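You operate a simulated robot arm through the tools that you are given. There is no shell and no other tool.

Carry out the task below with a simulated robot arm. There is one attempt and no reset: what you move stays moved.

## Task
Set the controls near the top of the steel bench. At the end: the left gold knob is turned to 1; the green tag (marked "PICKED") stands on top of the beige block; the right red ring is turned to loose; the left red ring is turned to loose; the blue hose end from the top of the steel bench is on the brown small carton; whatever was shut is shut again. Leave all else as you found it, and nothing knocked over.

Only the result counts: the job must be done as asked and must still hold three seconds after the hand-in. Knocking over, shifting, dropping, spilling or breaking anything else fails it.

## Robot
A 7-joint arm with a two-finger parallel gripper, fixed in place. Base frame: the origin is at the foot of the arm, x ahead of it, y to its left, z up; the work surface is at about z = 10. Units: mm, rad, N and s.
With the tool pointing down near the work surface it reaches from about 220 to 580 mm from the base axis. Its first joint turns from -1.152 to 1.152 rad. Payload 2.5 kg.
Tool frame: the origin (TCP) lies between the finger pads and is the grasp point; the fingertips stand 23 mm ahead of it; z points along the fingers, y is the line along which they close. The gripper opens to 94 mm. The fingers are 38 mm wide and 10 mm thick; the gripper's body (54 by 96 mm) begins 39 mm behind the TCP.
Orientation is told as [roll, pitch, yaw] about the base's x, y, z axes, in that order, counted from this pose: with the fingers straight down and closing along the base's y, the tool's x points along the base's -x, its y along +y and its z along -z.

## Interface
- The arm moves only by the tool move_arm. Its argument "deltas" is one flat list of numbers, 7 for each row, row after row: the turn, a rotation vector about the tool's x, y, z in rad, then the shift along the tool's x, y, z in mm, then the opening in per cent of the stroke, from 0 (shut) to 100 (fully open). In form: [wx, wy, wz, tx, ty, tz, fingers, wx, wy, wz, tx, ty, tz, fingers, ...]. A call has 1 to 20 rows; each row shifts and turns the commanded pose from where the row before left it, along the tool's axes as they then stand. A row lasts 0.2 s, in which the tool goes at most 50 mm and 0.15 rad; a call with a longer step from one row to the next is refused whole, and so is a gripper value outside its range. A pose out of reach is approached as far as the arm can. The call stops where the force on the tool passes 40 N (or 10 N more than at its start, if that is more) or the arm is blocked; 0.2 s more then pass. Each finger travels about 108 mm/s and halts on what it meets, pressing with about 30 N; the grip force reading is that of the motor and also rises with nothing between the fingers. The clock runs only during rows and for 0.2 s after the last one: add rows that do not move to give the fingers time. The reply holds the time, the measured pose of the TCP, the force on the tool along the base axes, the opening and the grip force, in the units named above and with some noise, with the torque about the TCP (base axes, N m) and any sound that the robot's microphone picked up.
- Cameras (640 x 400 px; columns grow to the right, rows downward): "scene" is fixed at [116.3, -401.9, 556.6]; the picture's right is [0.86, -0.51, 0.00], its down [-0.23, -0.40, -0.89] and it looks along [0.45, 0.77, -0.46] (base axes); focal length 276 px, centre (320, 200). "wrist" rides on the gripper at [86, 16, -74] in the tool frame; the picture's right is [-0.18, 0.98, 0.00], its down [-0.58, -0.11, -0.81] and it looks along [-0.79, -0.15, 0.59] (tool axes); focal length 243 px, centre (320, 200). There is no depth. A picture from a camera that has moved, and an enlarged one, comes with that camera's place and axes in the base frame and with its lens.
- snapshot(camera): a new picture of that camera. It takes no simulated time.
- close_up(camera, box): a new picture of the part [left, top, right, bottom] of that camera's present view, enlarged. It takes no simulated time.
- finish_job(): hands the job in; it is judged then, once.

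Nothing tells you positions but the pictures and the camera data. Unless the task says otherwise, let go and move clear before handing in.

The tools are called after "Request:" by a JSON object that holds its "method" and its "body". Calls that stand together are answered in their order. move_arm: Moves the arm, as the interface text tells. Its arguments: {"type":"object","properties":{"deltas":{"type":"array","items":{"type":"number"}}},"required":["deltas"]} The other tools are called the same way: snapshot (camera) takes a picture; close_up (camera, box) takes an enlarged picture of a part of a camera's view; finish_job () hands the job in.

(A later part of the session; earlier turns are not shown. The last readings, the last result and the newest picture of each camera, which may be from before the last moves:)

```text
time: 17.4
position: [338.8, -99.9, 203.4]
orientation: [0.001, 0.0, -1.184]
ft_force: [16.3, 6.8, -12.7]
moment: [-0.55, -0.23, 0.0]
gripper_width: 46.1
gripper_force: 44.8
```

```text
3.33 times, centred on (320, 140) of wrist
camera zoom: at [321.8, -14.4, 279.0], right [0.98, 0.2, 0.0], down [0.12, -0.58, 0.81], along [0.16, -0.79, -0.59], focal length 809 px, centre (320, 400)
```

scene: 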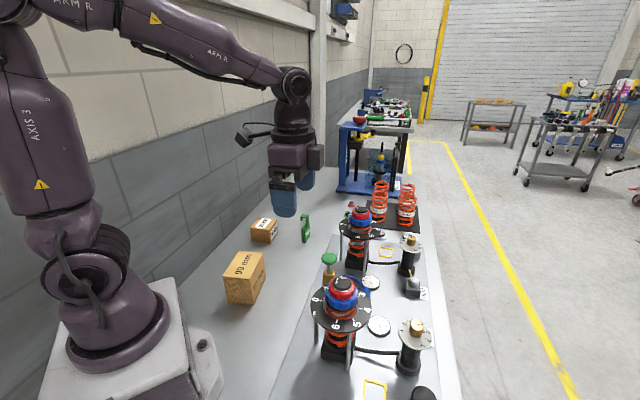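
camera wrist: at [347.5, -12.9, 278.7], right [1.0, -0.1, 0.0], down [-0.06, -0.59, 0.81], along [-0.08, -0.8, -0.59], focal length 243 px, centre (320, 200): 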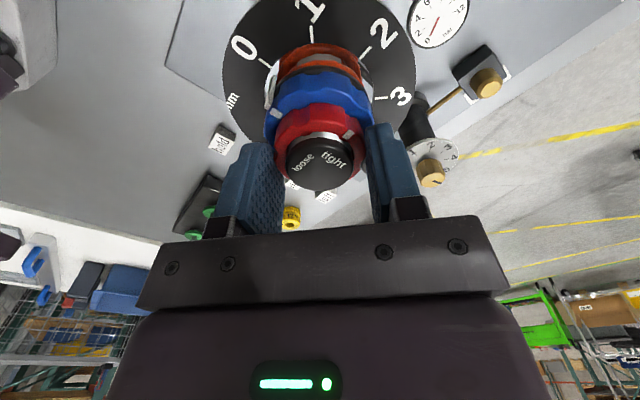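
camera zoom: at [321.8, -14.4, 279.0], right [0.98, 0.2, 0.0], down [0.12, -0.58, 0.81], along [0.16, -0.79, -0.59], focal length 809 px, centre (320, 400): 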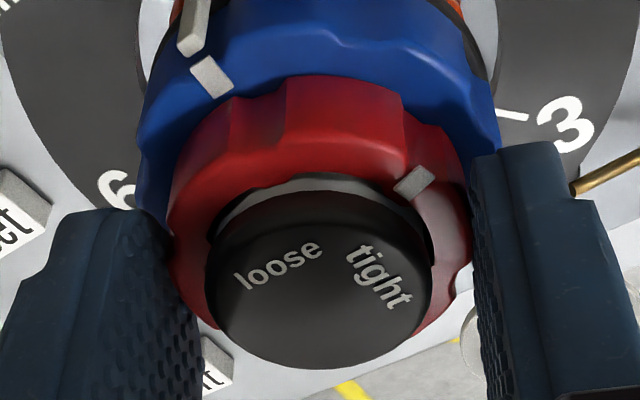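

The red ring turns with the gripper while the blue ring stays put. I'll continue.

Request:
{"method": "move_arm", "body": {"deltas": [0, 0, -0.12, 0, 0, 0, 0, 0, 0, -0.12, 0, 0, 0, 0, 0, 0, -0.12, 0, 0, 0, 0, 0, 0, -0.12, 0, 0, 0, 0, 0, 0, -0.12, 0, 0, 0, 0, 0, 0, -0.12, 0, 0, 0, 0, 0, 0, -0.12, 0, 0, 0, 0, 0, 0, -0.12, 0, 0, 0, 0]}}

Request:
{"method": "close_up", "body": {"camera": "wrist", "box": [250, 80, 390, 200]}}

```text
time: 19.2
position: [340.4, -99.0, 204.3]
orientation: [0.002, -0.002, -0.219]
ft_force: [15.9, 19.4, -14.8]
moment: [-0.2, -1.25, -0.01]
gripper_width: 46.3
gripper_force: 44.5
```

```text
3.33 times, centred on (320, 140) of wrist
camera zoom: at [258.9, -65.2, 279.0], right [0.39, 0.92, 0.0], down [0.54, -0.23, 0.81], along [0.74, -0.32, -0.59], focal length 809 px, centre (320, 400)
```

zoom: 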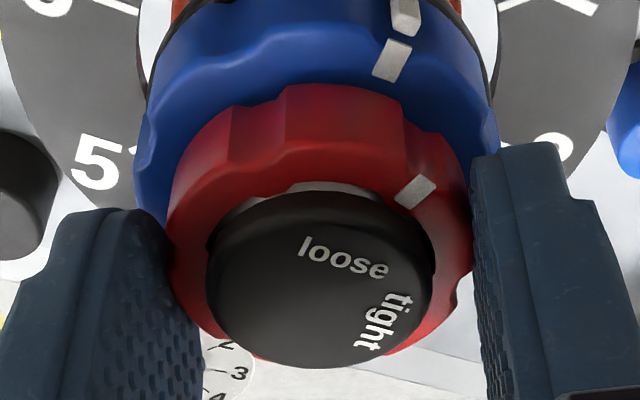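

Request:
{"method": "move_arm", "body": {"deltas": [0, 0, 0, -0.75, 1.2, 0, 0, 0, 0, 0, 0, 0, -0.5, 0]}}

```text
time: 19.8
position: [339.9, -99.4, 204.2]
orientation: [0.0, 0.001, -0.223]
ft_force: [6.1, 12.0, -12.6]
moment: [0.24, -1.28, -0.03]
gripper_width: 46.3
gripper_force: 45.2
```

Request:
{"method": "move_arm", "body": {"deltas": [0, 0, -0.1, 0, 0, 0, 0, 0, 0, -0.1, 0, 0, 0, 0, 0, 0, -0.1, 0, 0, 0, 0, 0, 0, 0, 0, 0, 0, 0]}}

Request:
{"method": "close_up", "body": {"camera": "wrist", "box": [250, 80, 390, 200]}}

```text
time: 20.8
position: [341.0, -98.7, 203.5]
orientation: [0.001, 0.003, 0.079]
ft_force: [-2.2, 9.7, -5.9]
moment: [-0.13, 0.23, -0.02]
gripper_width: 46.0
gripper_force: 44.7
```

```text
3.33 times, centred on (320, 140) of wrist
camera zoom: at [252.8, -90.0, 279.4], right [0.11, 0.99, 0.0], down [0.59, -0.06, 0.8], along [0.8, -0.09, -0.59], focal length 809 px, centre (320, 400)
```

zoom: 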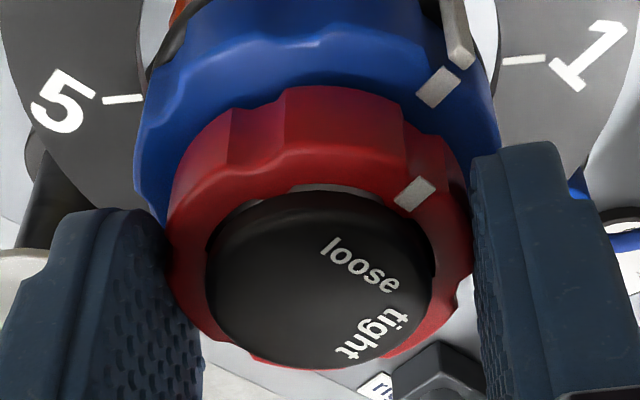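

The mark now lines up with "loose". I'll open, lift clear and check.

Request:
{"method": "move_arm", "body": {"deltas": [0, 0, 0, 0, 0, 0, 69, 0, 0, 0, 0, 0, 0, 69, 0, 0, 0, 0, 0, -20, 69, 0, 0, 0, 0, 0, -40, 69]}}

Request:
{"method": "close_up", "body": {"camera": "wrist", "box": [250, 20, 410, 130]}}

Request:
{"method": "close_up", "body": {"camera": "scene", "box": [300, 255, 390, 325]}}

```text
time: 21.8
position: [339.5, -100.4, 263.8]
orientation: [0.0, 0.001, 0.075]
ft_force: [0.8, 0.0, -0.1]
moment: [-0.01, -0.02, -0.01]
gripper_width: 64.9
gripper_force: 0.0
```

```text
3.64 times, centred on (330, 75) of wrist
camera zoom: at [252.4, -90.8, 339.3], right [0.11, 0.99, 0.0], down [0.59, -0.06, 0.81], along [0.8, -0.09, -0.59], focal length 882 px, centre (284, 654)
```

zoom: 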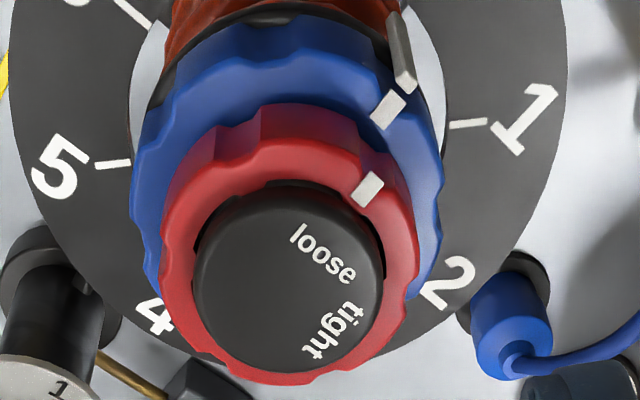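

```text
5.71 times, centred on (345, 290) of scene
camera zoom: at [116.3, -401.9, 556.6], right [0.86, -0.51, 0.0], down [-0.23, -0.4, -0.89], along [0.45, 0.77, -0.46], focal length 1577 px, centre (177, -314)
```

zoom: 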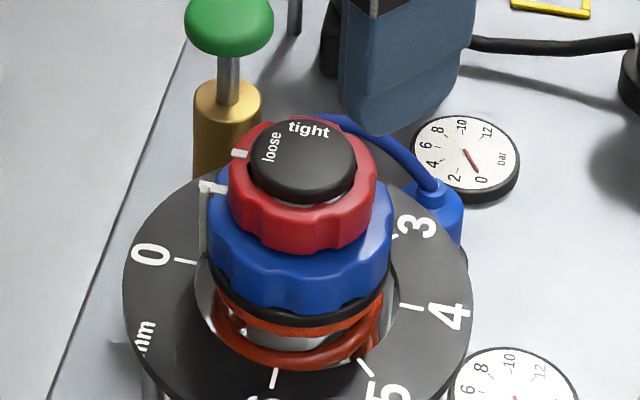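

Left ring is done: its mark is at about 132°, and the blue ring has not moved. Next I'll go over to the right shock near (542,102), turning the wrist back for a fresh grip.

Request:
{"method": "move_arm", "body": {"deltas": [0, 0, 0, -30.97, 26.57, -2.3, 69, 0, 0, 0, -30.97, 26.57, -2.3, 69, 0, 0, 0, -30.97, 26.57, -2.3, 69, 0, 0, 0, -30.97, 26.57, -2.3, 69, 0, 0, 0, -30.97, 26.57, -2.3, 69, 0, 0, 0, -30.97, 26.57, -2.3, 69, 0, 0, 0, -30.97, 26.57, -2.3, 69, 0, 0, 0.1418, 0, 0, 0, 69, 0, 0, 0.1418, 0, 0, 0, 69, 0, 0, 0.1418, 0, 0, 0, 69, 0, 0, 0.1418, 0, 0, 0, 69, 0, 0, 0.1418, 0, 0, 0, 69, 0, 0, 0.1418, 0, 0, 0, 69, 0, 0, 0.1418, 0, 0, 0, 69, 0, 0, 0.1418, 0, 0, 0, 69, 0, 0, 0.1418, 0, 0, 0, 69, 0, 0, 0.1418, 0, 0, 0, 69, 0, 0, 0.1418, 0, 0, 0, 69]}}

Request:
{"method": "snapshot", "body": {"camera": "wrist"}}

Request:
{"method": "close_up", "body": {"camera": "wrist", "box": [260, 30, 380, 130]}}

Request:
{"method": "snapshot", "body": {"camera": "scene"}}

```text
time: 25.6
position: [543.5, 102.4, 280.3]
orientation: [-0.001, 0.0, -1.486]
ft_force: [0.4, 0.0, -0.1]
moment: [0.0, -0.02, -0.02]
gripper_width: 64.9
gripper_force: 0.1
```

```text
taken
camera wrist: at [551.7, 189.4, 356.0], right [1.0, -0.1, 0.0], down [-0.06, -0.59, 0.81], along [-0.08, -0.8, -0.59], focal length 243 px, centre (320, 200)
```

wrist: 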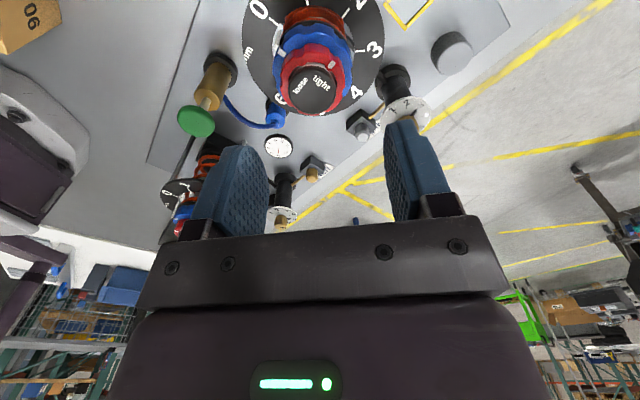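

```text
4.00 times, centred on (320, 80) of wrist
camera zoom: at [551.7, 189.4, 356.0], right [1.0, -0.1, 0.0], down [-0.06, -0.59, 0.81], along [-0.08, -0.8, -0.59], focal length 970 px, centre (320, 680)
```

zoom: 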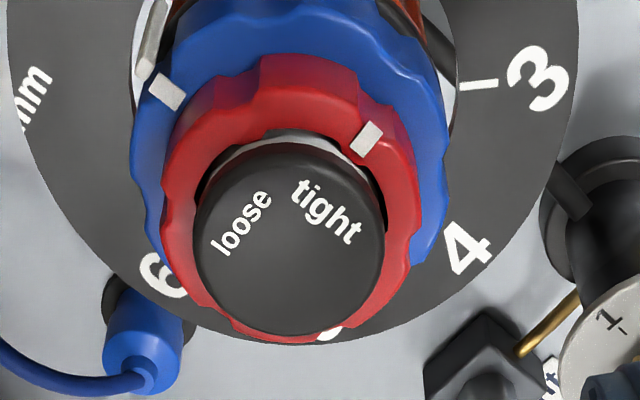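

```text
taken
```

scene: 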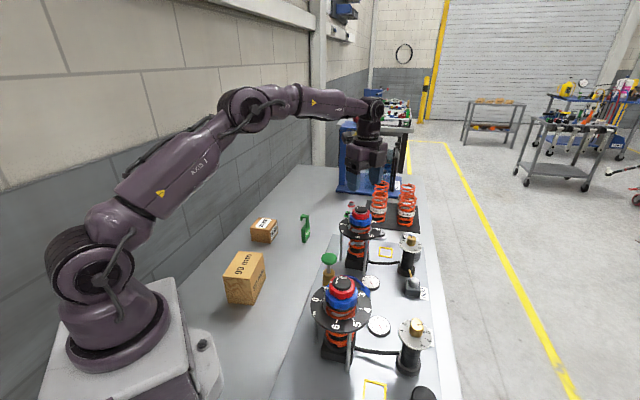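

The right axis comes out at about (538,98.8) with the mark also at 44°. I'll correct the position and descend to the same grip height.

Request:
{"method": "move_arm", "body": {"deltas": [0, 0, 0, -3.0, -5.5, 0, 69, 0, 0, 0, 0, 0, 20, 69, 0, 0, 0, 0, 0, 20, 69, 0, 0, 0, 0, 0, 20, 69, 0, 0, 0, 0, 0, 17.5, 69]}}

Request:
{"method": "close_up", "body": {"camera": "wrist", "box": [250, 80, 390, 200]}}

Request:
{"method": "close_up", "body": {"camera": "scene", "box": [330, 190, 400, 250]}}

```text
time: 26.8
position: [537.4, 99.8, 203.1]
orientation: [0.001, 0.0, -1.481]
ft_force: [-0.6, 0.8, 0.3]
moment: [0.02, -0.02, 0.0]
gripper_width: 65.0
gripper_force: 0.1
```

```text
3.33 times, centred on (320, 140) of wrist
camera zoom: at [545.4, 187.0, 279.4], right [1.0, -0.1, 0.0], down [-0.06, -0.59, 0.81], along [-0.08, -0.8, -0.59], focal length 809 px, centre (320, 400)
```

zoom: 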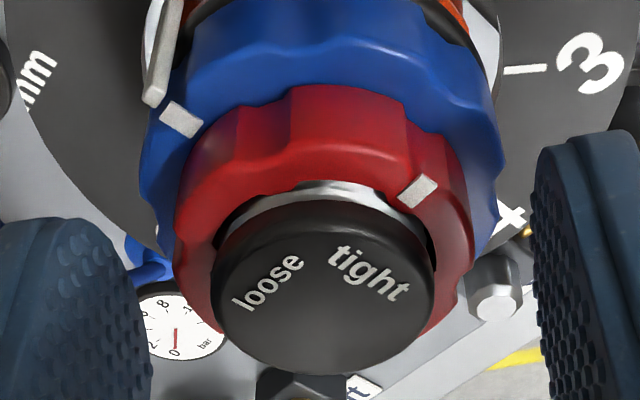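

```text
6.67 times, centred on (365, 220) of scene
camera zoom: at [116.3, -401.9, 556.6], right [0.86, -0.51, 0.0], down [-0.23, -0.4, -0.89], along [0.45, 0.77, -0.46], focal length 1840 px, centre (20, 67)
```

zoom: 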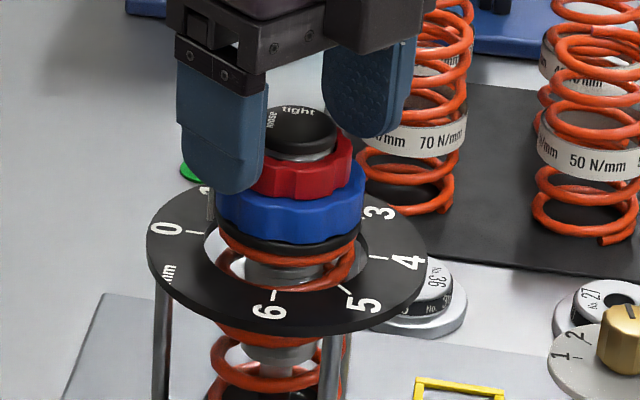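

Request:
{"method": "move_arm", "body": {"deltas": [0, 0, 0, -1.1, 0.6, 0, 69, 0, 0, 0, 0, 0, 0, 0, 0, 0, 0, 0, 0, 0, 0]}}

Request:
{"method": "close_up", "body": {"camera": "wrist", "box": [250, 80, 390, 200]}}

```text
time: 27.6
position: [537.3, 100.2, 203.5]
orientation: [-0.003, -0.001, -1.483]
ft_force: [-11.9, 0.3, 1.7]
moment: [0.04, 0.02, 0.05]
gripper_width: 46.2
gripper_force: 45.0
```

```text
3.33 times, centred on (320, 140) of wrist
camera zoom: at [545.9, 185.7, 279.1], right [1.0, -0.1, 0.0], down [-0.05, -0.59, 0.81], along [-0.08, -0.8, -0.59], focal length 809 px, centre (320, 400)
```

zoom: 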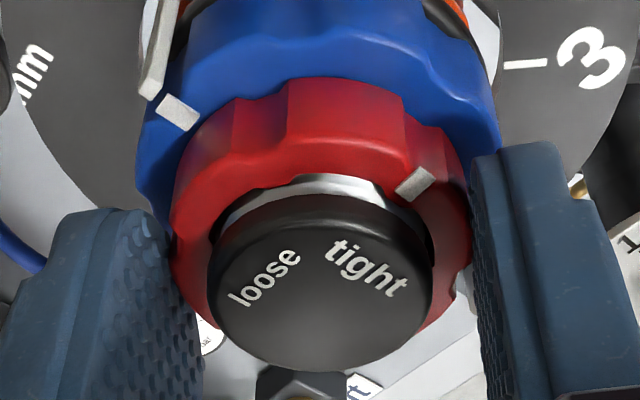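

Grip is good. I'll relieve the side load and turn counter-clockwise in stages.

Request:
{"method": "move_arm", "body": {"deltas": [0, 0, 0, 0, -0.5, 0, 0, 0, 0, -0.1, 0, 0, 0, 0, 0, 0, -0.1, 0, 0, 0, 0, 0, 0, -0.1, 0, 0, 0, 0, 0, 0, -0.1, 0, 0, 0, 0, 0, 0, -0.1, 0, 0, 0, 0]}}

Request:
{"method": "close_up", "body": {"camera": "wrist", "box": [250, 80, 390, 200]}}

```text
time: 29.0
position: [538.7, 98.0, 203.4]
orientation: [-0.002, 0.002, -0.981]
ft_force: [-18.6, 4.4, 6.1]
moment: [-0.56, -0.21, 0.02]
gripper_width: 46.1
gripper_force: 45.2
```

```text
3.33 times, centred on (320, 140) of wrist
camera zoom: at [502.8, 179.0, 279.1], right [0.92, 0.39, 0.0], down [0.23, -0.54, 0.81], along [0.32, -0.74, -0.59], focal length 809 px, centre (320, 400)
```

zoom: 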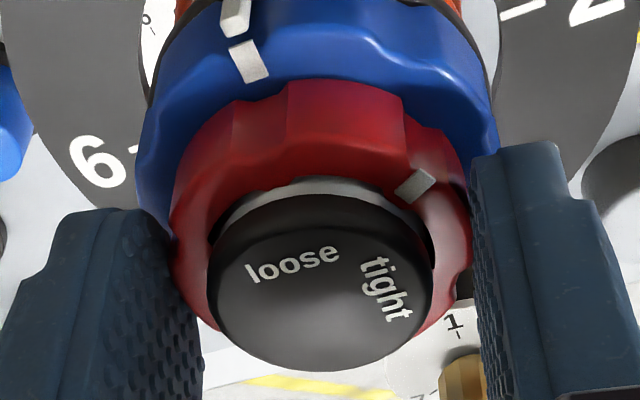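

Request:
{"method": "move_arm", "body": {"deltas": [0, 0, 0, 0.44, -0.67, 0, 0, 0, 0, -0.1, 0, 0, 0, 0, 0, 0, -0.1, 0, 0, 0, 0, 0, 0, -0.1, 0, 0, 0, 0, 0, 0, -0.1, 0, 0, 0, 0, 0, 0, -0.1, 0, 0, 0, 0]}}

```text
time: 30.4
position: [537.1, 99.0, 203.5]
orientation: [0.004, -0.002, -0.48]
ft_force: [6.2, 11.8, 2.6]
moment: [0.47, 0.97, 0.02]
gripper_width: 45.9
gripper_force: 45.6
```

Request:
{"method": "move_arm", "body": {"deltas": [0, 0, -0.1, 0, 0, 0, 0, 0, 0, -0.1, 0, 0, 0, 0, 0, 0, -0.1, 0, 0, 0, 0, 0, 0, -0.1, 0, 0, 0, 0]}}

Request:
{"method": "close_up", "body": {"camera": "wrist", "box": [250, 80, 390, 200]}}

```text
time: 31.4
position: [537.9, 98.8, 204.4]
orientation: [0.001, -0.001, -0.078]
ft_force: [8.5, 17.4, -1.4]
moment: [0.08, -1.32, -0.01]
gripper_width: 46.1
gripper_force: 45.4
```

```text
3.33 times, centred on (320, 140) of wrist
camera zoom: at [452.2, 121.3, 278.9], right [0.26, 0.97, 0.0], down [0.57, -0.16, 0.81], along [0.78, -0.21, -0.59], focal length 809 px, centre (320, 400)
```

zoom: 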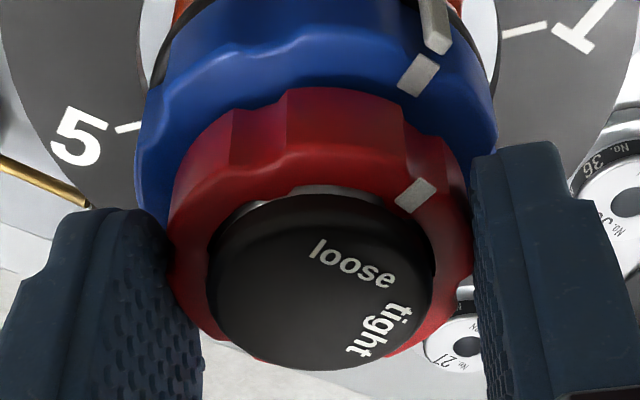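

Request:
{"method": "move_arm", "body": {"deltas": [0, 0, 0, 0, 0.7, 0, 0, 0, 0, -0.083, 0, 0, 0, 0, 0, 0, -0.083, 0, 0, 0, 0, 0, 0, 0, 0, 0, 0, 0]}}

Request:
{"method": "close_up", "body": {"camera": "wrist", "box": [250, 80, 390, 200]}}

```text
time: 32.4
position: [538.0, 99.3, 204.7]
orientation: [0.001, -0.005, 0.085]
ft_force: [19.2, 17.5, -1.7]
moment: [-0.02, 0.18, -0.12]
gripper_width: 46.1
gripper_force: 44.6
```

```text
3.33 times, centred on (320, 140) of wrist
camera zoom: at [449.5, 107.2, 279.0], right [0.1, 0.99, 0.0], down [0.59, -0.06, 0.81], along [0.8, -0.08, -0.59], focal length 809 px, centre (320, 400)
```

zoom: 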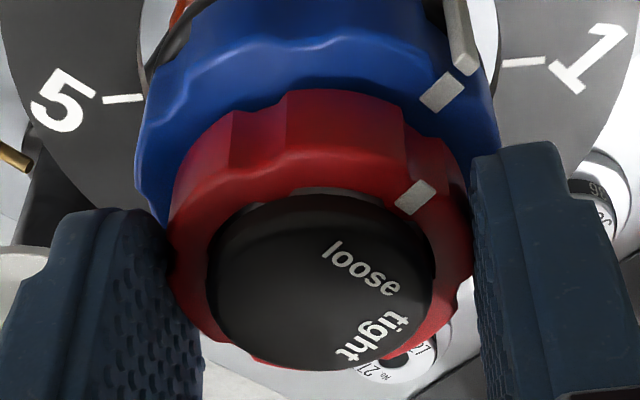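

This matches the left ring's final picture, and a small reaction torque suggests the end stop. Releasing and lifting.

Request:
{"method": "move_arm", "body": {"deltas": [0, 0, 0, 0, 0, 0, 69, 0, 0, 0, 0, 0, 0, 69, 0, 0, 0, 0, 0, -20, 69, 0, 0, 0, 0, 0, -40, 69, 0, 0, 0, 0, 0, -40, 69]}}

Request:
{"method": "snapshot", "body": {"camera": "wrist"}}

Request:
{"method": "close_up", "body": {"camera": "scene", "box": [330, 190, 400, 250]}}

```text
time: 33.6
position: [537.8, 99.2, 302.7]
orientation: [-0.001, 0.0, 0.084]
ft_force: [0.3, 0.2, 0.8]
moment: [0.03, 0.02, -0.03]
gripper_width: 64.6
gripper_force: 0.0
```

```text
taken
camera wrist: at [449.7, 107.3, 378.4], right [0.1, 0.99, 0.0], down [0.59, -0.06, 0.81], along [0.8, -0.08, -0.59], focal length 243 px, centre (320, 200)
```

wrist: 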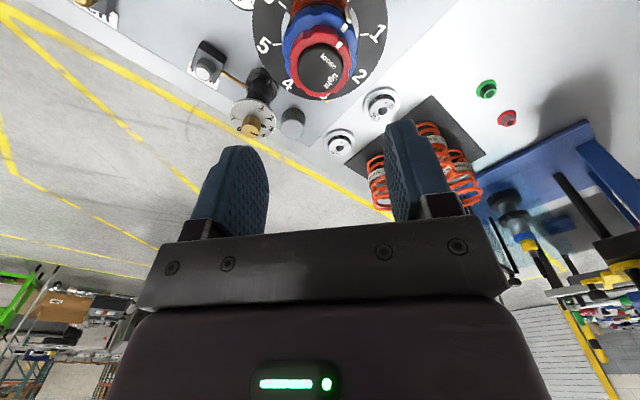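

```text
6.67 times, centred on (365, 220) of scene
camera zoom: at [116.3, -401.9, 556.6], right [0.86, -0.51, 0.0], down [-0.23, -0.4, -0.89], along [0.45, 0.77, -0.46], focal length 1840 px, centre (20, 67)
```

zoom: 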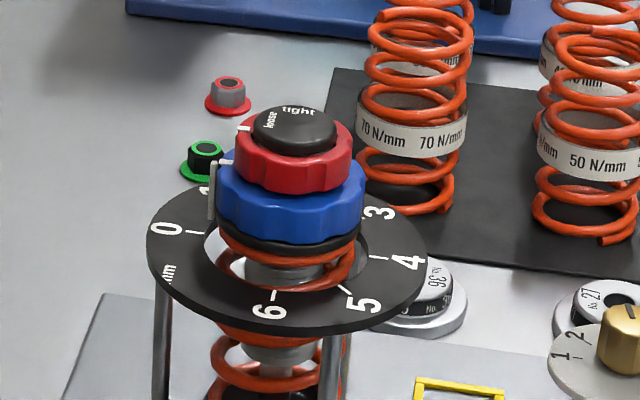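

Right ring is done and its blue ring is unchanged. Next I'll move above the left dial knob near (431,-204) to read the number positions from close by.

Request:
{"method": "move_arm", "body": {"deltas": [0, 0, 0.1425, 0, 0, 0, 50, 0, 0, 0.1425, 0, 0, 0, 50, 0, 0, 0.1425, 0, 0, 0, 50, 0, 0, 0.1425, 0, 0, 0, 50, 0, 0, 0.1425, 0, 0, 0, 50, 0, 0, 0.1425, 0, 0, 0, 50, 0, 0, 0.1425, 0, 0, 0, 50, 0, 0, 0.1425, 0, 0, 0, 50, 0, 0, 0.1425, 0, 0, 0, 50, 0, 0, 0.1425, 0, 0, 0, 50, 0, 0, 0.1425, 0, 0, 0, 50, 0, 0, 0, -36.6, -16.55, 0, 50, 0, 0, 0, -36.6, -16.55, 0, 50, 0, 0, 0, -36.6, -16.55, 0, 50, 0, 0, 0, -36.6, -16.55, 0, 50, 0, 0, 0, -36.6, -16.55, 0, 50, 0, 0, 0, -36.6, -16.55, 0, 50, 0, 0, 0, -36.6, -16.55, 20, 50, 0, 0, 0, -36.6, -16.55, 30, 50]}}

Request:
{"method": "snapshot", "body": {"camera": "wrist"}}

Request:
{"method": "close_up", "body": {"camera": "wrist", "box": [270, 10, 370, 85]}}

Request:
{"method": "snapshot", "body": {"camera": "scene"}}

```text
refused: row 19 steps farther than a row can; nothing moved
```

```text
taken
camera wrist: at [449.7, 107.3, 378.4], right [0.1, 0.99, 0.0], down [0.59, -0.06, 0.81], along [0.8, -0.08, -0.59], focal length 243 px, centre (320, 200)
```

wrist: 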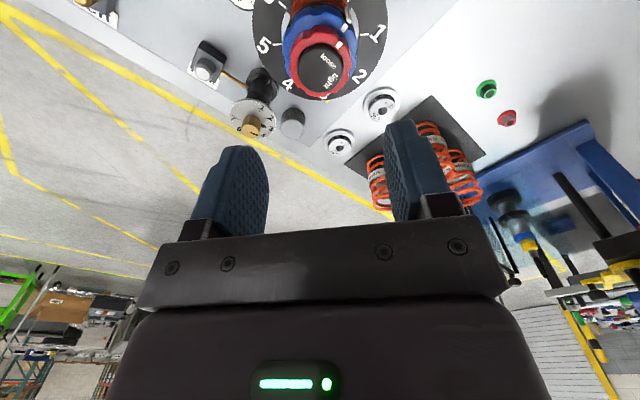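

```text
5.33 times, centred on (320, 48) of wrist
camera zoom: at [449.7, 107.3, 378.4], right [0.1, 0.99, 0.0], down [0.59, -0.06, 0.81], along [0.8, -0.08, -0.59], focal length 1294 px, centre (320, 1013)
```

zoom: 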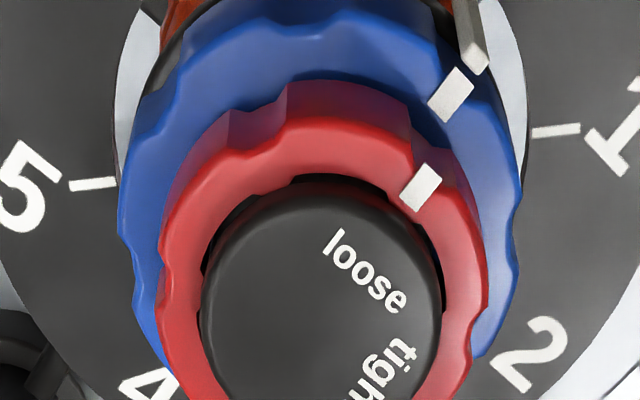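

```text
taken
```

scene: 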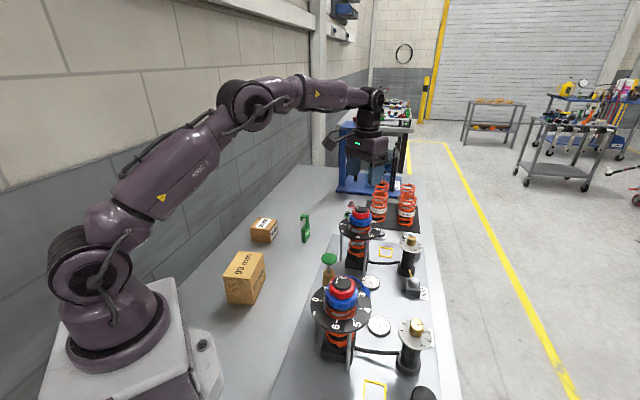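

The last row was a touch too long, so nothing moved. I'll resend it with smaller downward steps.

Request:
{"method": "move_arm", "body": {"deltas": [0, 0, 0.1425, 0, 0, 0, 50, 0, 0, 0.1425, 0, 0, 0, 50, 0, 0, 0.1425, 0, 0, 0, 50, 0, 0, 0.1425, 0, 0, 0, 50, 0, 0, 0.1425, 0, 0, 0, 50, 0, 0, 0.1425, 0, 0, 0, 50, 0, 0, 0.1425, 0, 0, 0, 50, 0, 0, 0.1425, 0, 0, 0, 50, 0, 0, 0.1425, 0, 0, 0, 50, 0, 0, 0.1425, 0, 0, 0, 50, 0, 0, 0.1425, 0, 0, 0, 50, 0, 0, 0, -36.6, -16.55, 0, 50, 0, 0, 0, -36.6, -16.55, 0, 50, 0, 0, 0, -36.6, -16.55, 0, 50, 0, 0, 0, -36.6, -16.55, 0, 50, 0, 0, 0, -36.6, -16.55, 0, 50, 0, 0, 0, -36.6, -16.55, 0, 50, 0, 0, 0, -36.6, -16.55, 0, 50, 0, 0, 0, -36.6, -16.55, 0, 50, 0, 0, 0, 0, 0, 45, 50]}}

Request:
{"method": "snapshot", "body": {"camera": "wrist"}}

Request:
{"method": "close_up", "body": {"camera": "wrist", "box": [270, 10, 370, 85]}}

Request:
{"method": "snapshot", "body": {"camera": "scene"}}

```text
time: 37.8
position: [430.2, -204.2, 257.3]
orientation: [-0.001, 0.001, -1.481]
ft_force: [-0.7, 0.6, -1.3]
moment: [0.02, 0.01, 0.01]
gripper_width: 46.7
gripper_force: 0.1
```

```text
taken
camera wrist: at [437.1, -117.2, 332.6], right [1.0, -0.1, 0.0], down [-0.06, -0.59, 0.81], along [-0.08, -0.8, -0.59], focal length 243 px, centre (320, 200)
```

wrist: 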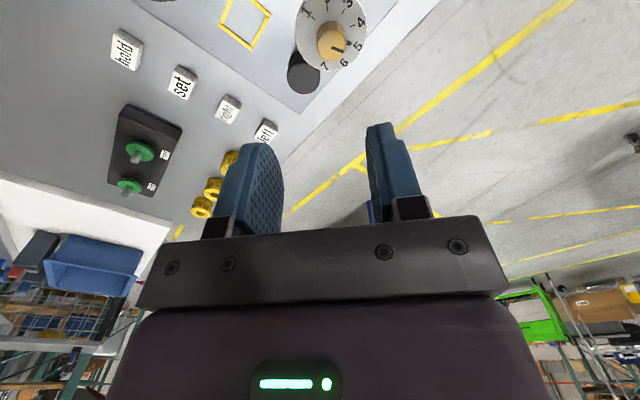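

```text
5.33 times, centred on (320, 48) of wrist
camera zoom: at [437.1, -117.2, 332.6], right [1.0, -0.1, 0.0], down [-0.06, -0.59, 0.81], along [-0.08, -0.8, -0.59], focal length 1294 px, centre (320, 1013)
```

zoom: 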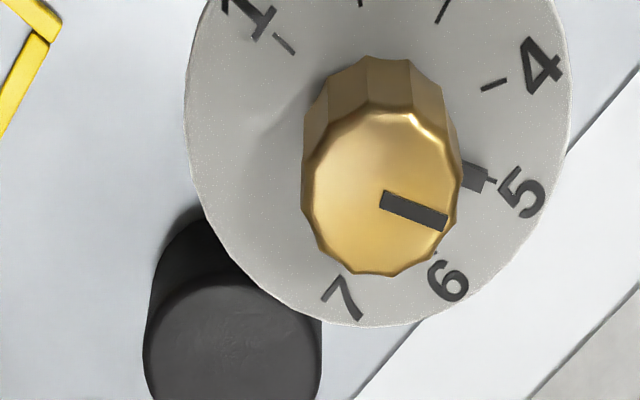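

```text
taken
```

scene: 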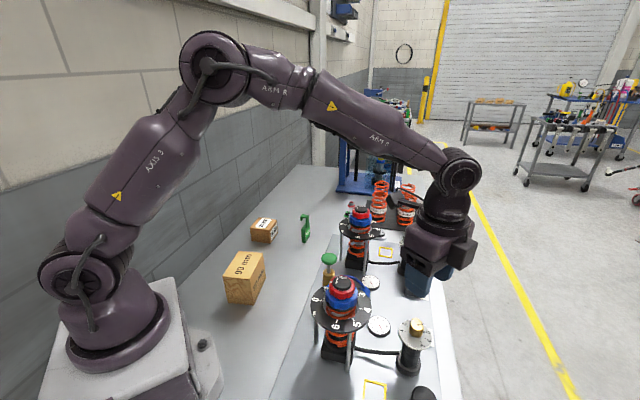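

The knob's true centre comes out near (439,-199), top z≈126, exactly square to the left shock. The numbers run clockwise in 40° steps, so going from 5 to 1 takes 160° counter-clockwise. To keep the camera clear of the shock I'll do it in two 80° grips starting at yaw 0.

Request:
{"method": "move_arm", "body": {"deltas": [0, 0, -0.1486, 0, 0, 0, 50, 0, 0, -0.1486, 0, 0, 0, 50, 0, 0, -0.1486, 0, 0, 0, 50, 0, 0, -0.1486, 0, 0, 0, 50, 0, 0, -0.1486, 0, 0, 0, 50, 0, 0, -0.1486, 0, 0, 0, 50, 0, 0, -0.1486, 0, 0, 0, 50, 0, 0, -0.1486, 0, 0, 0, 50, 0, 0, -0.1486, 0, 0, 0, 50, 0, 0, -0.1486, 0, 0, 0, 50, 0, 0, 0, -10.4, 5.3, 0, 50, 0, 0, 0, 0, 0, 34, 50, 0, 0, 0, 0, 0, 34, 50]}}

Request:
{"method": "snapshot", "body": {"camera": "wrist"}}

Request:
{"method": "close_up", "body": {"camera": "wrist", "box": [260, 60, 380, 150]}}

Request:
{"method": "close_up", "body": {"camera": "scene", "box": [360, 240, 480, 360]}}

```text
time: 40.6
position: [440.1, -198.4, 190.6]
orientation: [0.0, -0.001, 0.002]
ft_force: [-0.3, 0.5, 0.7]
moment: [-0.01, -0.01, -0.01]
gripper_width: 47.0
gripper_force: 0.1
```

```text
taken
camera wrist: at [353.8, -183.0, 265.3], right [0.18, 0.98, 0.0], down [0.58, -0.11, 0.81], along [0.79, -0.15, -0.59], focal length 243 px, centre (320, 200)
```

wrist: 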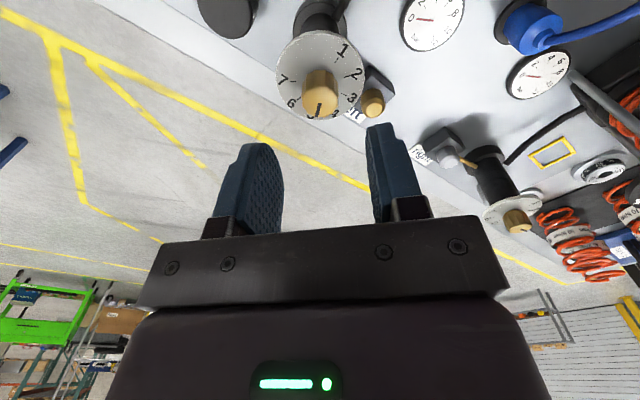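

```text
4.44 times, centred on (320, 105) of wrist
camera zoom: at [353.8, -183.0, 265.3], right [0.18, 0.98, 0.0], down [0.58, -0.11, 0.81], along [0.79, -0.15, -0.59], focal length 1078 px, centre (320, 622)
```

zoom: 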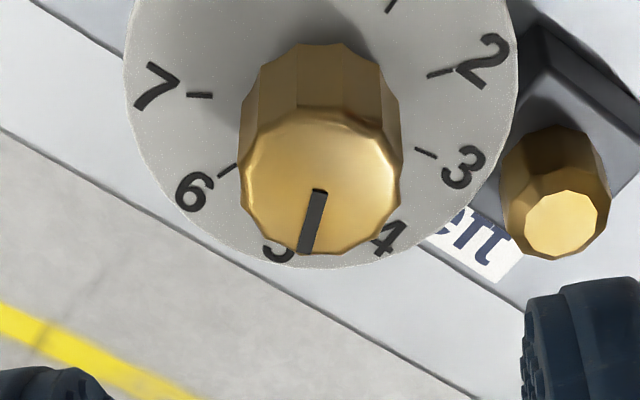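

```text
3.33 times, centred on (420, 300) of scene
camera zoom: at [116.3, -401.9, 556.6], right [0.86, -0.51, 0.0], down [-0.23, -0.4, -0.89], along [0.45, 0.77, -0.46], focal length 920 px, centre (-13, -133)
```

zoom: 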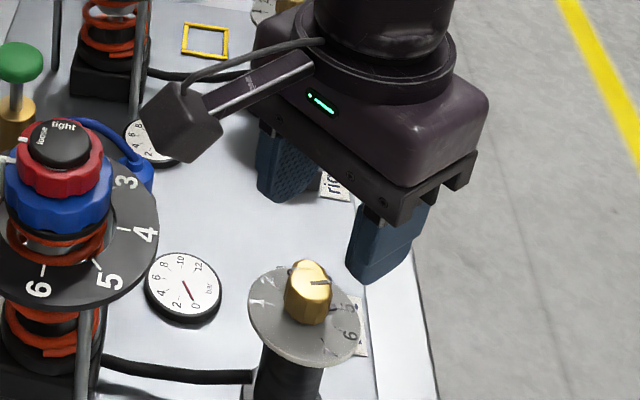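

The knob is well centred in the jaw line. I'll descend around it.

Request:
{"method": "move_arm", "body": {"deltas": [0, 0, 0, 1.0, 0, 27, 50, 0, 0, 0, 0, 0, 27, 50]}}

Request:
{"method": "close_up", "body": {"camera": "wrist", "box": [240, 60, 400, 210]}}

Request:
{"method": "close_up", "body": {"camera": "scene", "box": [370, 280, 460, 350]}}

```text
time: 41.2
position: [440.2, -198.8, 136.0]
orientation: [0.0, 0.001, 0.002]
ft_force: [0.0, 0.0, 1.0]
moment: [0.0, 0.03, 0.0]
gripper_width: 46.9
gripper_force: 0.0
```

```text
2.67 times, centred on (320, 135) of wrist
camera zoom: at [353.7, -183.4, 211.1], right [0.18, 0.98, 0.0], down [0.58, -0.11, 0.81], along [0.79, -0.15, -0.59], focal length 647 px, centre (320, 373)
```

zoom: 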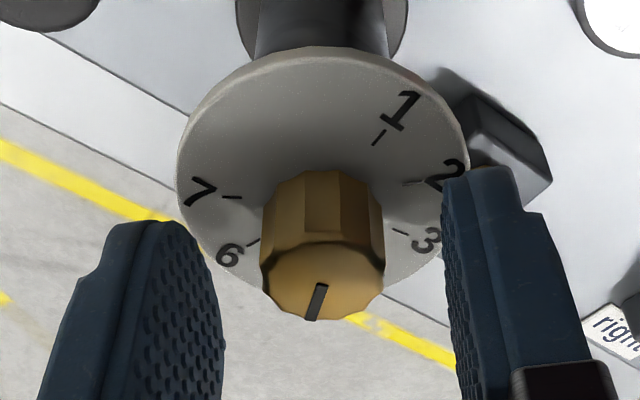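

```text
5.71 times, centred on (415, 315) of scene
camera zoom: at [116.3, -401.9, 556.6], right [0.86, -0.51, 0.0], down [-0.23, -0.4, -0.89], along [0.45, 0.77, -0.46], focal length 1577 px, centre (-223, -457)
```

zoom: 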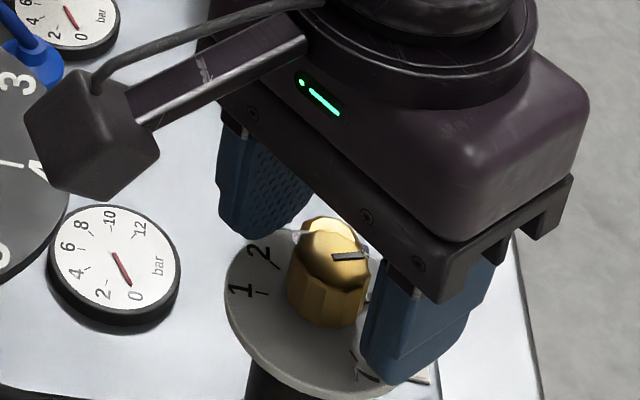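

Request:
{"method": "move_arm", "body": {"deltas": [0, 0, 0, 0, 0, 0, 0, 0, 0, 0, 0, 0, 0, 0]}}

Request:
{"method": "close_up", "body": {"camera": "wrist", "box": [240, 60, 400, 210]}}

```text
time: 41.8
position: [440.5, -197.0, 135.5]
orientation: [0.002, 0.001, 0.004]
ft_force: [0.0, 5.4, -1.2]
moment: [-0.26, -0.11, 0.0]
gripper_width: 23.7
gripper_force: 45.0
```

```text
2.67 times, centred on (320, 135) of wrist
camera zoom: at [353.9, -182.7, 211.1], right [0.18, 0.98, 0.0], down [0.58, -0.11, 0.81], along [0.79, -0.14, -0.59], focal length 647 px, centre (320, 373)
```

zoom: 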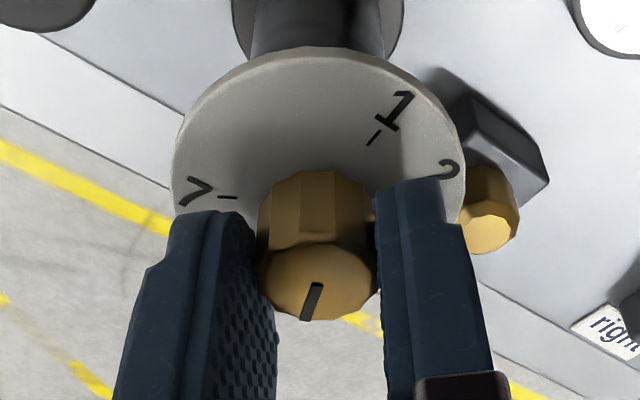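

Gripped at 23.7 mm. I'll make a small test turn and check whether the pointer follows or the dial is locked.

Request:
{"method": "move_arm", "body": {"deltas": [0, 0, -0.1, 0, 0, 0, 0, 0, 0, -0.1, 0, 0, 0, 0]}}

Request:
{"method": "close_up", "body": {"camera": "wrist", "box": [240, 60, 400, 210]}}

Request:
{"method": "close_up", "body": {"camera": "scene", "box": [370, 280, 460, 350]}}

```text
time: 42.4
position: [440.3, -198.6, 136.0]
orientation: [0.002, 0.001, 0.207]
ft_force: [8.6, 10.6, -9.6]
moment: [-0.4, 0.61, -0.01]
gripper_width: 23.8
gripper_force: 44.4
```

```text
2.67 times, centred on (320, 135) of wrist
camera zoom: at [352.4, -200.1, 211.1], right [-0.02, 1.0, 0.0], down [0.59, 0.01, 0.81], along [0.81, 0.02, -0.59], focal length 647 px, centre (320, 373)
```

zoom: 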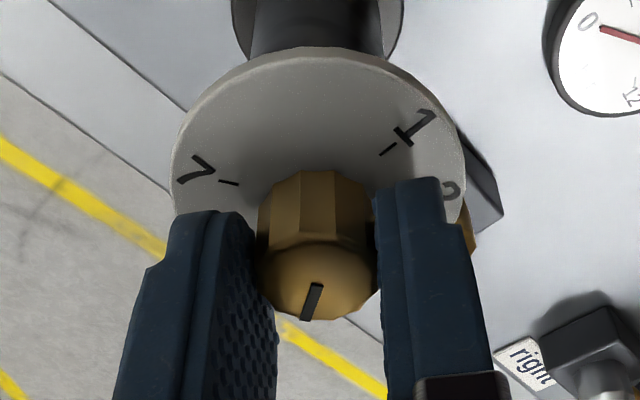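

```text
5.71 times, centred on (415, 315) of scene
camera zoom: at [116.4, -401.9, 556.5], right [0.86, -0.51, 0.0], down [-0.23, -0.4, -0.89], along [0.45, 0.77, -0.46], focal length 1577 px, centre (-223, -457)
```

zoom: 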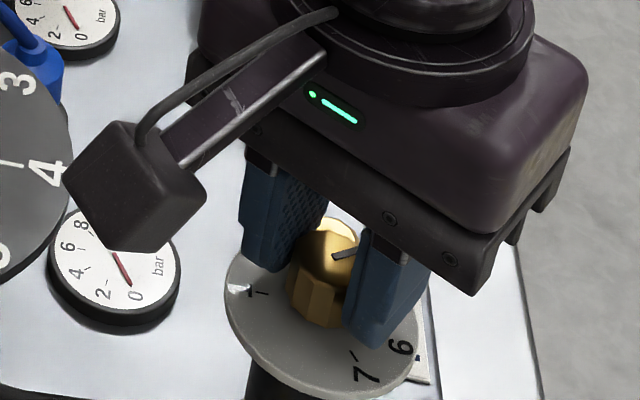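

The knob follows the gripper freely. I'll continue to about 80°.

Request:
{"method": "move_arm", "body": {"deltas": [0, 0, -0.1, 0, 0, 0, 0, 0, 0, -0.1, 0, 0, 0, 0, 0, 0, -0.1, 0, 0, 0, 0, 0, 0, -0.1, 0, 0, 0, 0, 0, 0, -0.1, 0, 0, 0, 0, 0, 0, -0.1, 0, 0, 0, 0]}}

Request:
{"method": "close_up", "body": {"camera": "wrist", "box": [240, 60, 400, 210]}}

```text
time: 43.8
position: [439.4, -197.2, 136.2]
orientation: [0.005, -0.002, 0.805]
ft_force: [-9.7, 27.4, 2.7]
moment: [-0.37, 0.68, -0.07]
gripper_width: 23.4
gripper_force: 45.3
```

```text
2.67 times, centred on (320, 135) of wrist
camera zoom: at [368.5, -248.7, 211.1], right [-0.58, 0.81, 0.01], down [0.48, 0.34, 0.81], along [0.65, 0.47, -0.59], focal length 647 px, centre (320, 373)
```

zoom: 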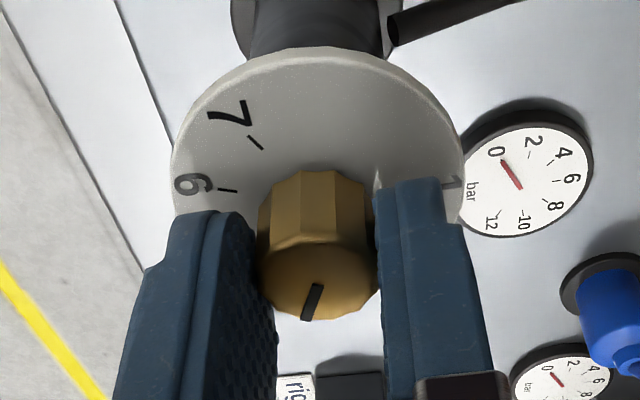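

A side load is building, so I'll re-centre slightly and continue.

Request:
{"method": "move_arm", "body": {"deltas": [0, 0, 0, -0.44, 0.84, 0, 0, 0, 0, -0.1, 0, 0, 0, 0, 0, 0, -0.1, 0, 0, 0, 0, 0, 0, -0.1, 0, 0, 0, 0]}}

```text
time: 44.8
position: [439.1, -196.4, 136.0]
orientation: [0.007, -0.002, 1.107]
ft_force: [-17.8, 29.8, 13.5]
moment: [0.02, 0.26, -0.03]
gripper_width: 23.9
gripper_force: 45.0
```

The side load is near the limit, so I'll release, swing back open around the knob and take a fresh centred grip.

Request:
{"method": "move_arm", "body": {"deltas": [0, 0, 0, 0, 0, 0, 50, 0, 0, 0, 0, 0, 0, 50]}}

Request:
{"method": "close_up", "body": {"camera": "wrist", "box": [240, 60, 400, 210]}}

Request:
{"method": "close_up", "body": {"camera": "scene", "box": [370, 280, 460, 350]}}

```text
time: 45.4
position: [440.0, -199.3, 136.1]
orientation: [-0.001, 0.003, 1.102]
ft_force: [-0.4, 0.1, -0.6]
moment: [0.01, 0.01, 0.0]
gripper_width: 46.9
gripper_force: 0.1
```

```text
2.67 times, centred on (320, 135) of wrist
camera zoom: at [386.5, -270.1, 211.5], right [-0.79, 0.61, 0.0], down [0.36, 0.47, 0.81], along [0.49, 0.64, -0.59], focal length 647 px, centre (320, 373)
```

zoom: 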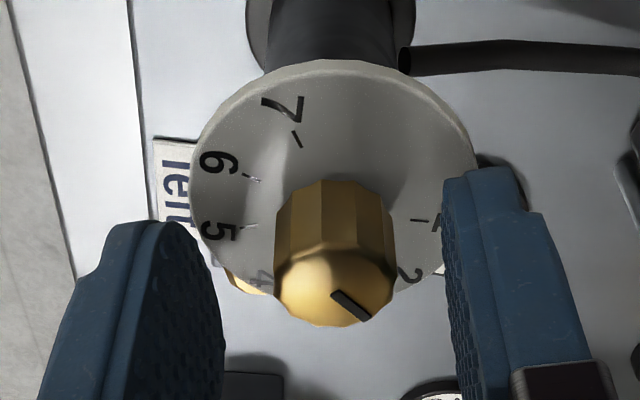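

```text
5.71 times, centred on (415, 315) of scene
camera zoom: at [116.3, -401.9, 556.6], right [0.86, -0.51, 0.0], down [-0.23, -0.4, -0.89], along [0.45, 0.77, -0.46], focal length 1577 px, centre (-223, -457)
```

zoom: 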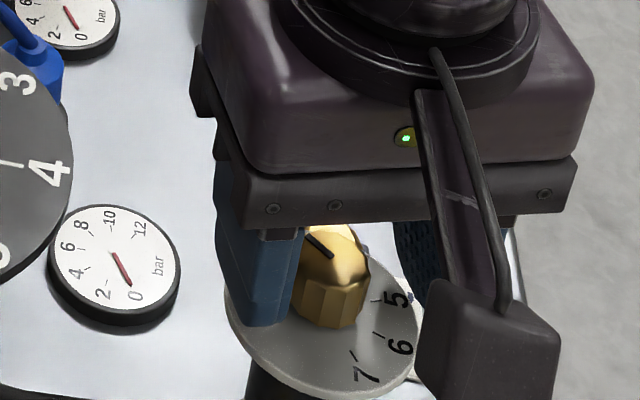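

After release the knob seems to have jumped on its own, so I'll check carefully where its pointer is now.

Request:
{"method": "close_up", "body": {"camera": "wrist", "box": [280, 90, 370, 190]}}

Request:
{"method": "close_up", "body": {"camera": "scene", "box": [395, 312, 435, 342]}}

```text
4.00 times, centred on (325, 140) of wrist
camera zoom: at [386.5, -270.1, 211.5], right [-0.79, 0.61, 0.0], down [0.36, 0.47, 0.81], along [0.49, 0.64, -0.59], focal length 970 px, centre (300, 440)
```

zoom: 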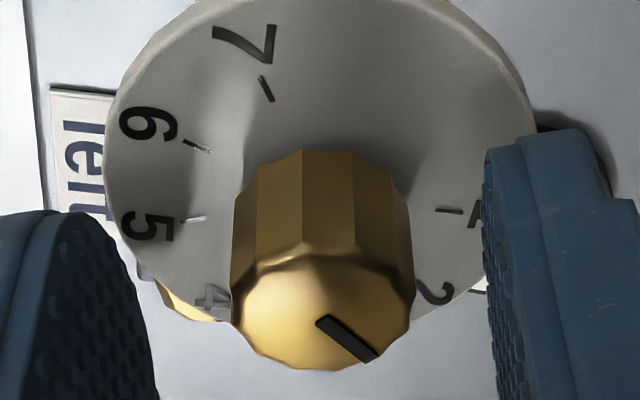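

```text
13.33 times, centred on (415, 327) of scene
camera zoom: at [116.3, -401.9, 556.6], right [0.86, -0.51, 0.0], down [-0.23, -0.4, -0.89], along [0.45, 0.77, -0.46], focal length 3679 px, centre (-947, -1493)
```

zoom: 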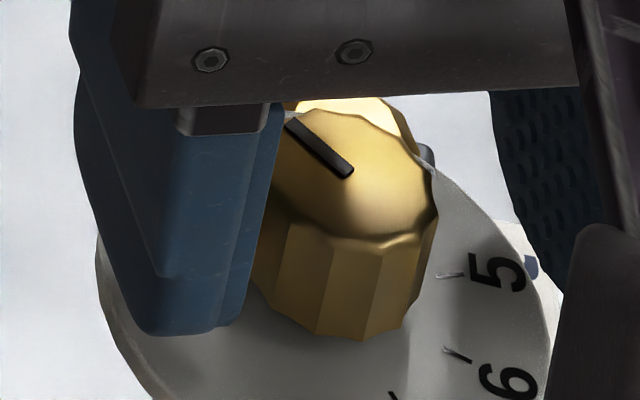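

The pointer has snapped to about 95–100°, which is position 2. I have a better axis estimate now, (437.9,-198.6), so I'll re-centre, swing back to yaw 0.5 and regrip for the last 40°.

Request:
{"method": "move_arm", "body": {"deltas": [0, 0, 0, -1.0, 2.65, 0, 50, 0, 0, 0.15, 0, 0, 0, 50, 0, 0, 0.15, 0, 0, 0, 50, 0, 0, 0.15, 0, 0, 0, 50, 0, 0, 0.15, 0, 0, 0, 50]}}

Request:
{"method": "close_up", "body": {"camera": "wrist", "box": [260, 90, 380, 190]}}

Request:
{"method": "close_up", "body": {"camera": "scene", "box": [395, 312, 435, 342]}}

```text
time: 46.6
position: [437.5, -197.0, 134.9]
orientation: [0.0, -0.001, 0.501]
ft_force: [0.2, 0.8, 0.2]
moment: [0.01, -0.02, -0.01]
gripper_width: 47.0
gripper_force: 0.1
```

```text
4.00 times, centred on (320, 140) of wrist
camera zoom: at [353.8, -224.6, 211.6], right [-0.31, 0.95, 0.0], down [0.56, 0.18, 0.81], along [0.77, 0.25, -0.59], focal length 970 px, centre (320, 440)
```

zoom: 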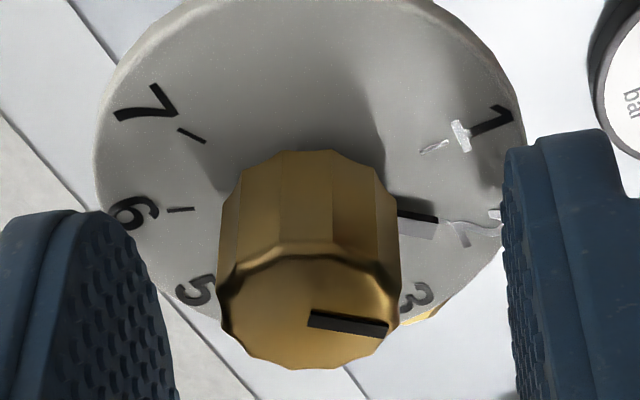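

```text
13.33 times, centred on (415, 327) of scene
camera zoom: at [116.3, -401.9, 556.6], right [0.86, -0.51, 0.0], down [-0.23, -0.4, -0.89], along [0.45, 0.77, -0.46], focal length 3679 px, centre (-947, -1493)
```

zoom: 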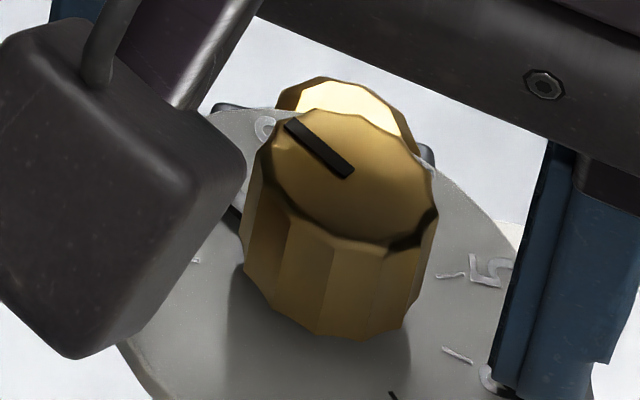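

The pointer sits exactly at 2. I'll fine-centre, close, and turn 40° counter-clockwise to 1.

Request:
{"method": "move_arm", "body": {"deltas": [0, 0, 0, -0.3, -1.5, 0, 50, 0, 0, 0, 0, 0, 0, 0, 0, 0, 0, 0, 0, 0, 0]}}

Request:
{"method": "close_up", "body": {"camera": "wrist", "box": [260, 90, 380, 190]}}

```text
time: 47.4
position: [439.8, -197.9, 136.4]
orientation: [0.0, -0.001, 0.503]
ft_force: [-3.8, 3.2, 4.3]
moment: [0.08, -0.07, -0.01]
gripper_width: 23.3
gripper_force: 44.5
```

```text
4.00 times, centred on (320, 140) of wrist
camera zoom: at [354.9, -226.0, 211.6], right [-0.31, 0.95, 0.0], down [0.56, 0.18, 0.81], along [0.77, 0.25, -0.59], focal length 970 px, centre (320, 440)
```

zoom: 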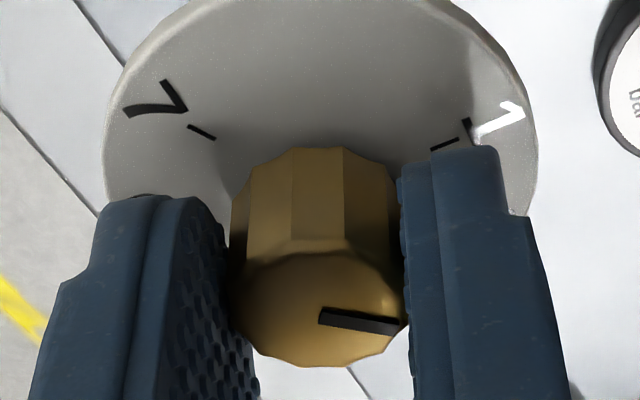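

Request:
{"method": "move_arm", "body": {"deltas": [0, 0, -0.1, 0, 0, 0, 0, 0, 0, -0.1, 0, 0, 0, 0, 0, 0, -0.1, 0, 0, 0, 0, 0, 0, -0.1, 0, 0, 0, 0]}}

Request:
{"method": "close_up", "body": {"camera": "wrist", "box": [260, 90, 380, 190]}}

```text
time: 48.4
position: [437.2, -198.8, 135.3]
orientation: [0.0, 0.001, 0.904]
ft_force: [0.7, -5.5, -11.9]
moment: [0.37, -0.3, -0.01]
gripper_width: 23.1
gripper_force: 44.9
```

```text
4.00 times, centred on (320, 140) of wrist
camera zoom: at [372.2, -256.3, 211.6], right [-0.66, 0.75, 0.0], down [0.45, 0.39, 0.81], along [0.61, 0.53, -0.59], focal length 970 px, centre (320, 440)
```

zoom: 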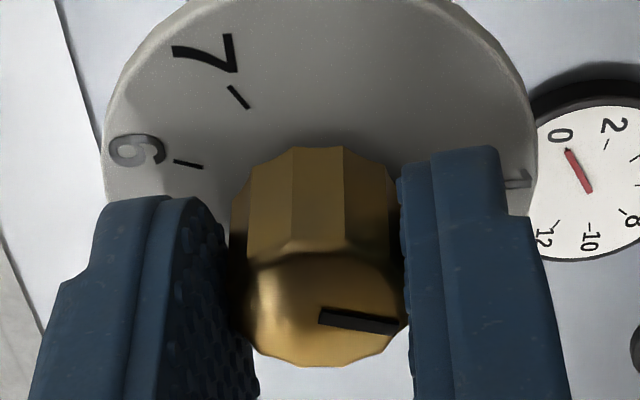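

Request:
{"method": "move_arm", "body": {"deltas": [0, 0, -0.1, 0, 0, 0, 0, 0, 0, -0.1, 0, 0, 0, 0, 0, 0, -0.1, 0, 0, 0, 0]}}

Request:
{"method": "close_up", "body": {"camera": "wrist", "box": [260, 90, 380, 190]}}

Request:
{"method": "close_up", "body": {"camera": "scene", "box": [395, 312, 435, 342]}}

```text
time: 49.2
position: [438.3, -196.4, 136.7]
orientation: [-0.001, 0.001, 1.205]
ft_force: [-0.5, -5.0, -13.9]
moment: [-0.5, 0.11, 0.02]
gripper_width: 23.0
gripper_force: 45.0
```

```text
4.00 times, centred on (320, 140) of wrist
camera zoom: at [392.3, -273.2, 211.7], right [-0.85, 0.52, 0.0], down [0.31, 0.5, 0.81], along [0.42, 0.69, -0.59], focal length 970 px, centre (320, 440)
```

zoom: 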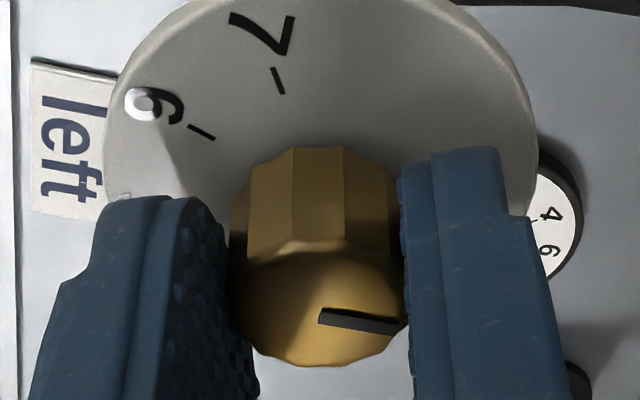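

```text
13.33 times, centred on (415, 327) of scene
camera zoom: at [116.4, -401.9, 556.5], right [0.86, -0.51, 0.0], down [-0.23, -0.4, -0.89], along [0.45, 0.77, -0.46], focal length 3679 px, centre (-947, -1493)
```

zoom: 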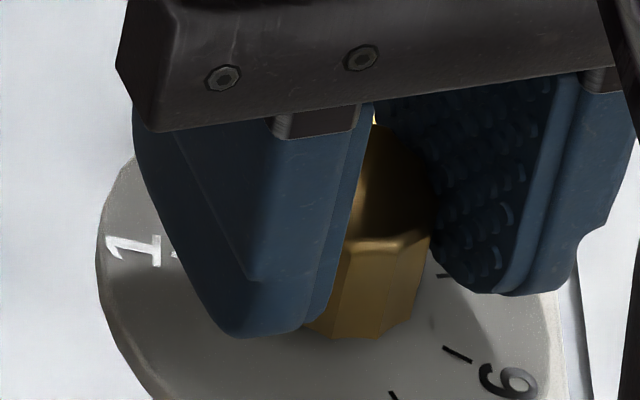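

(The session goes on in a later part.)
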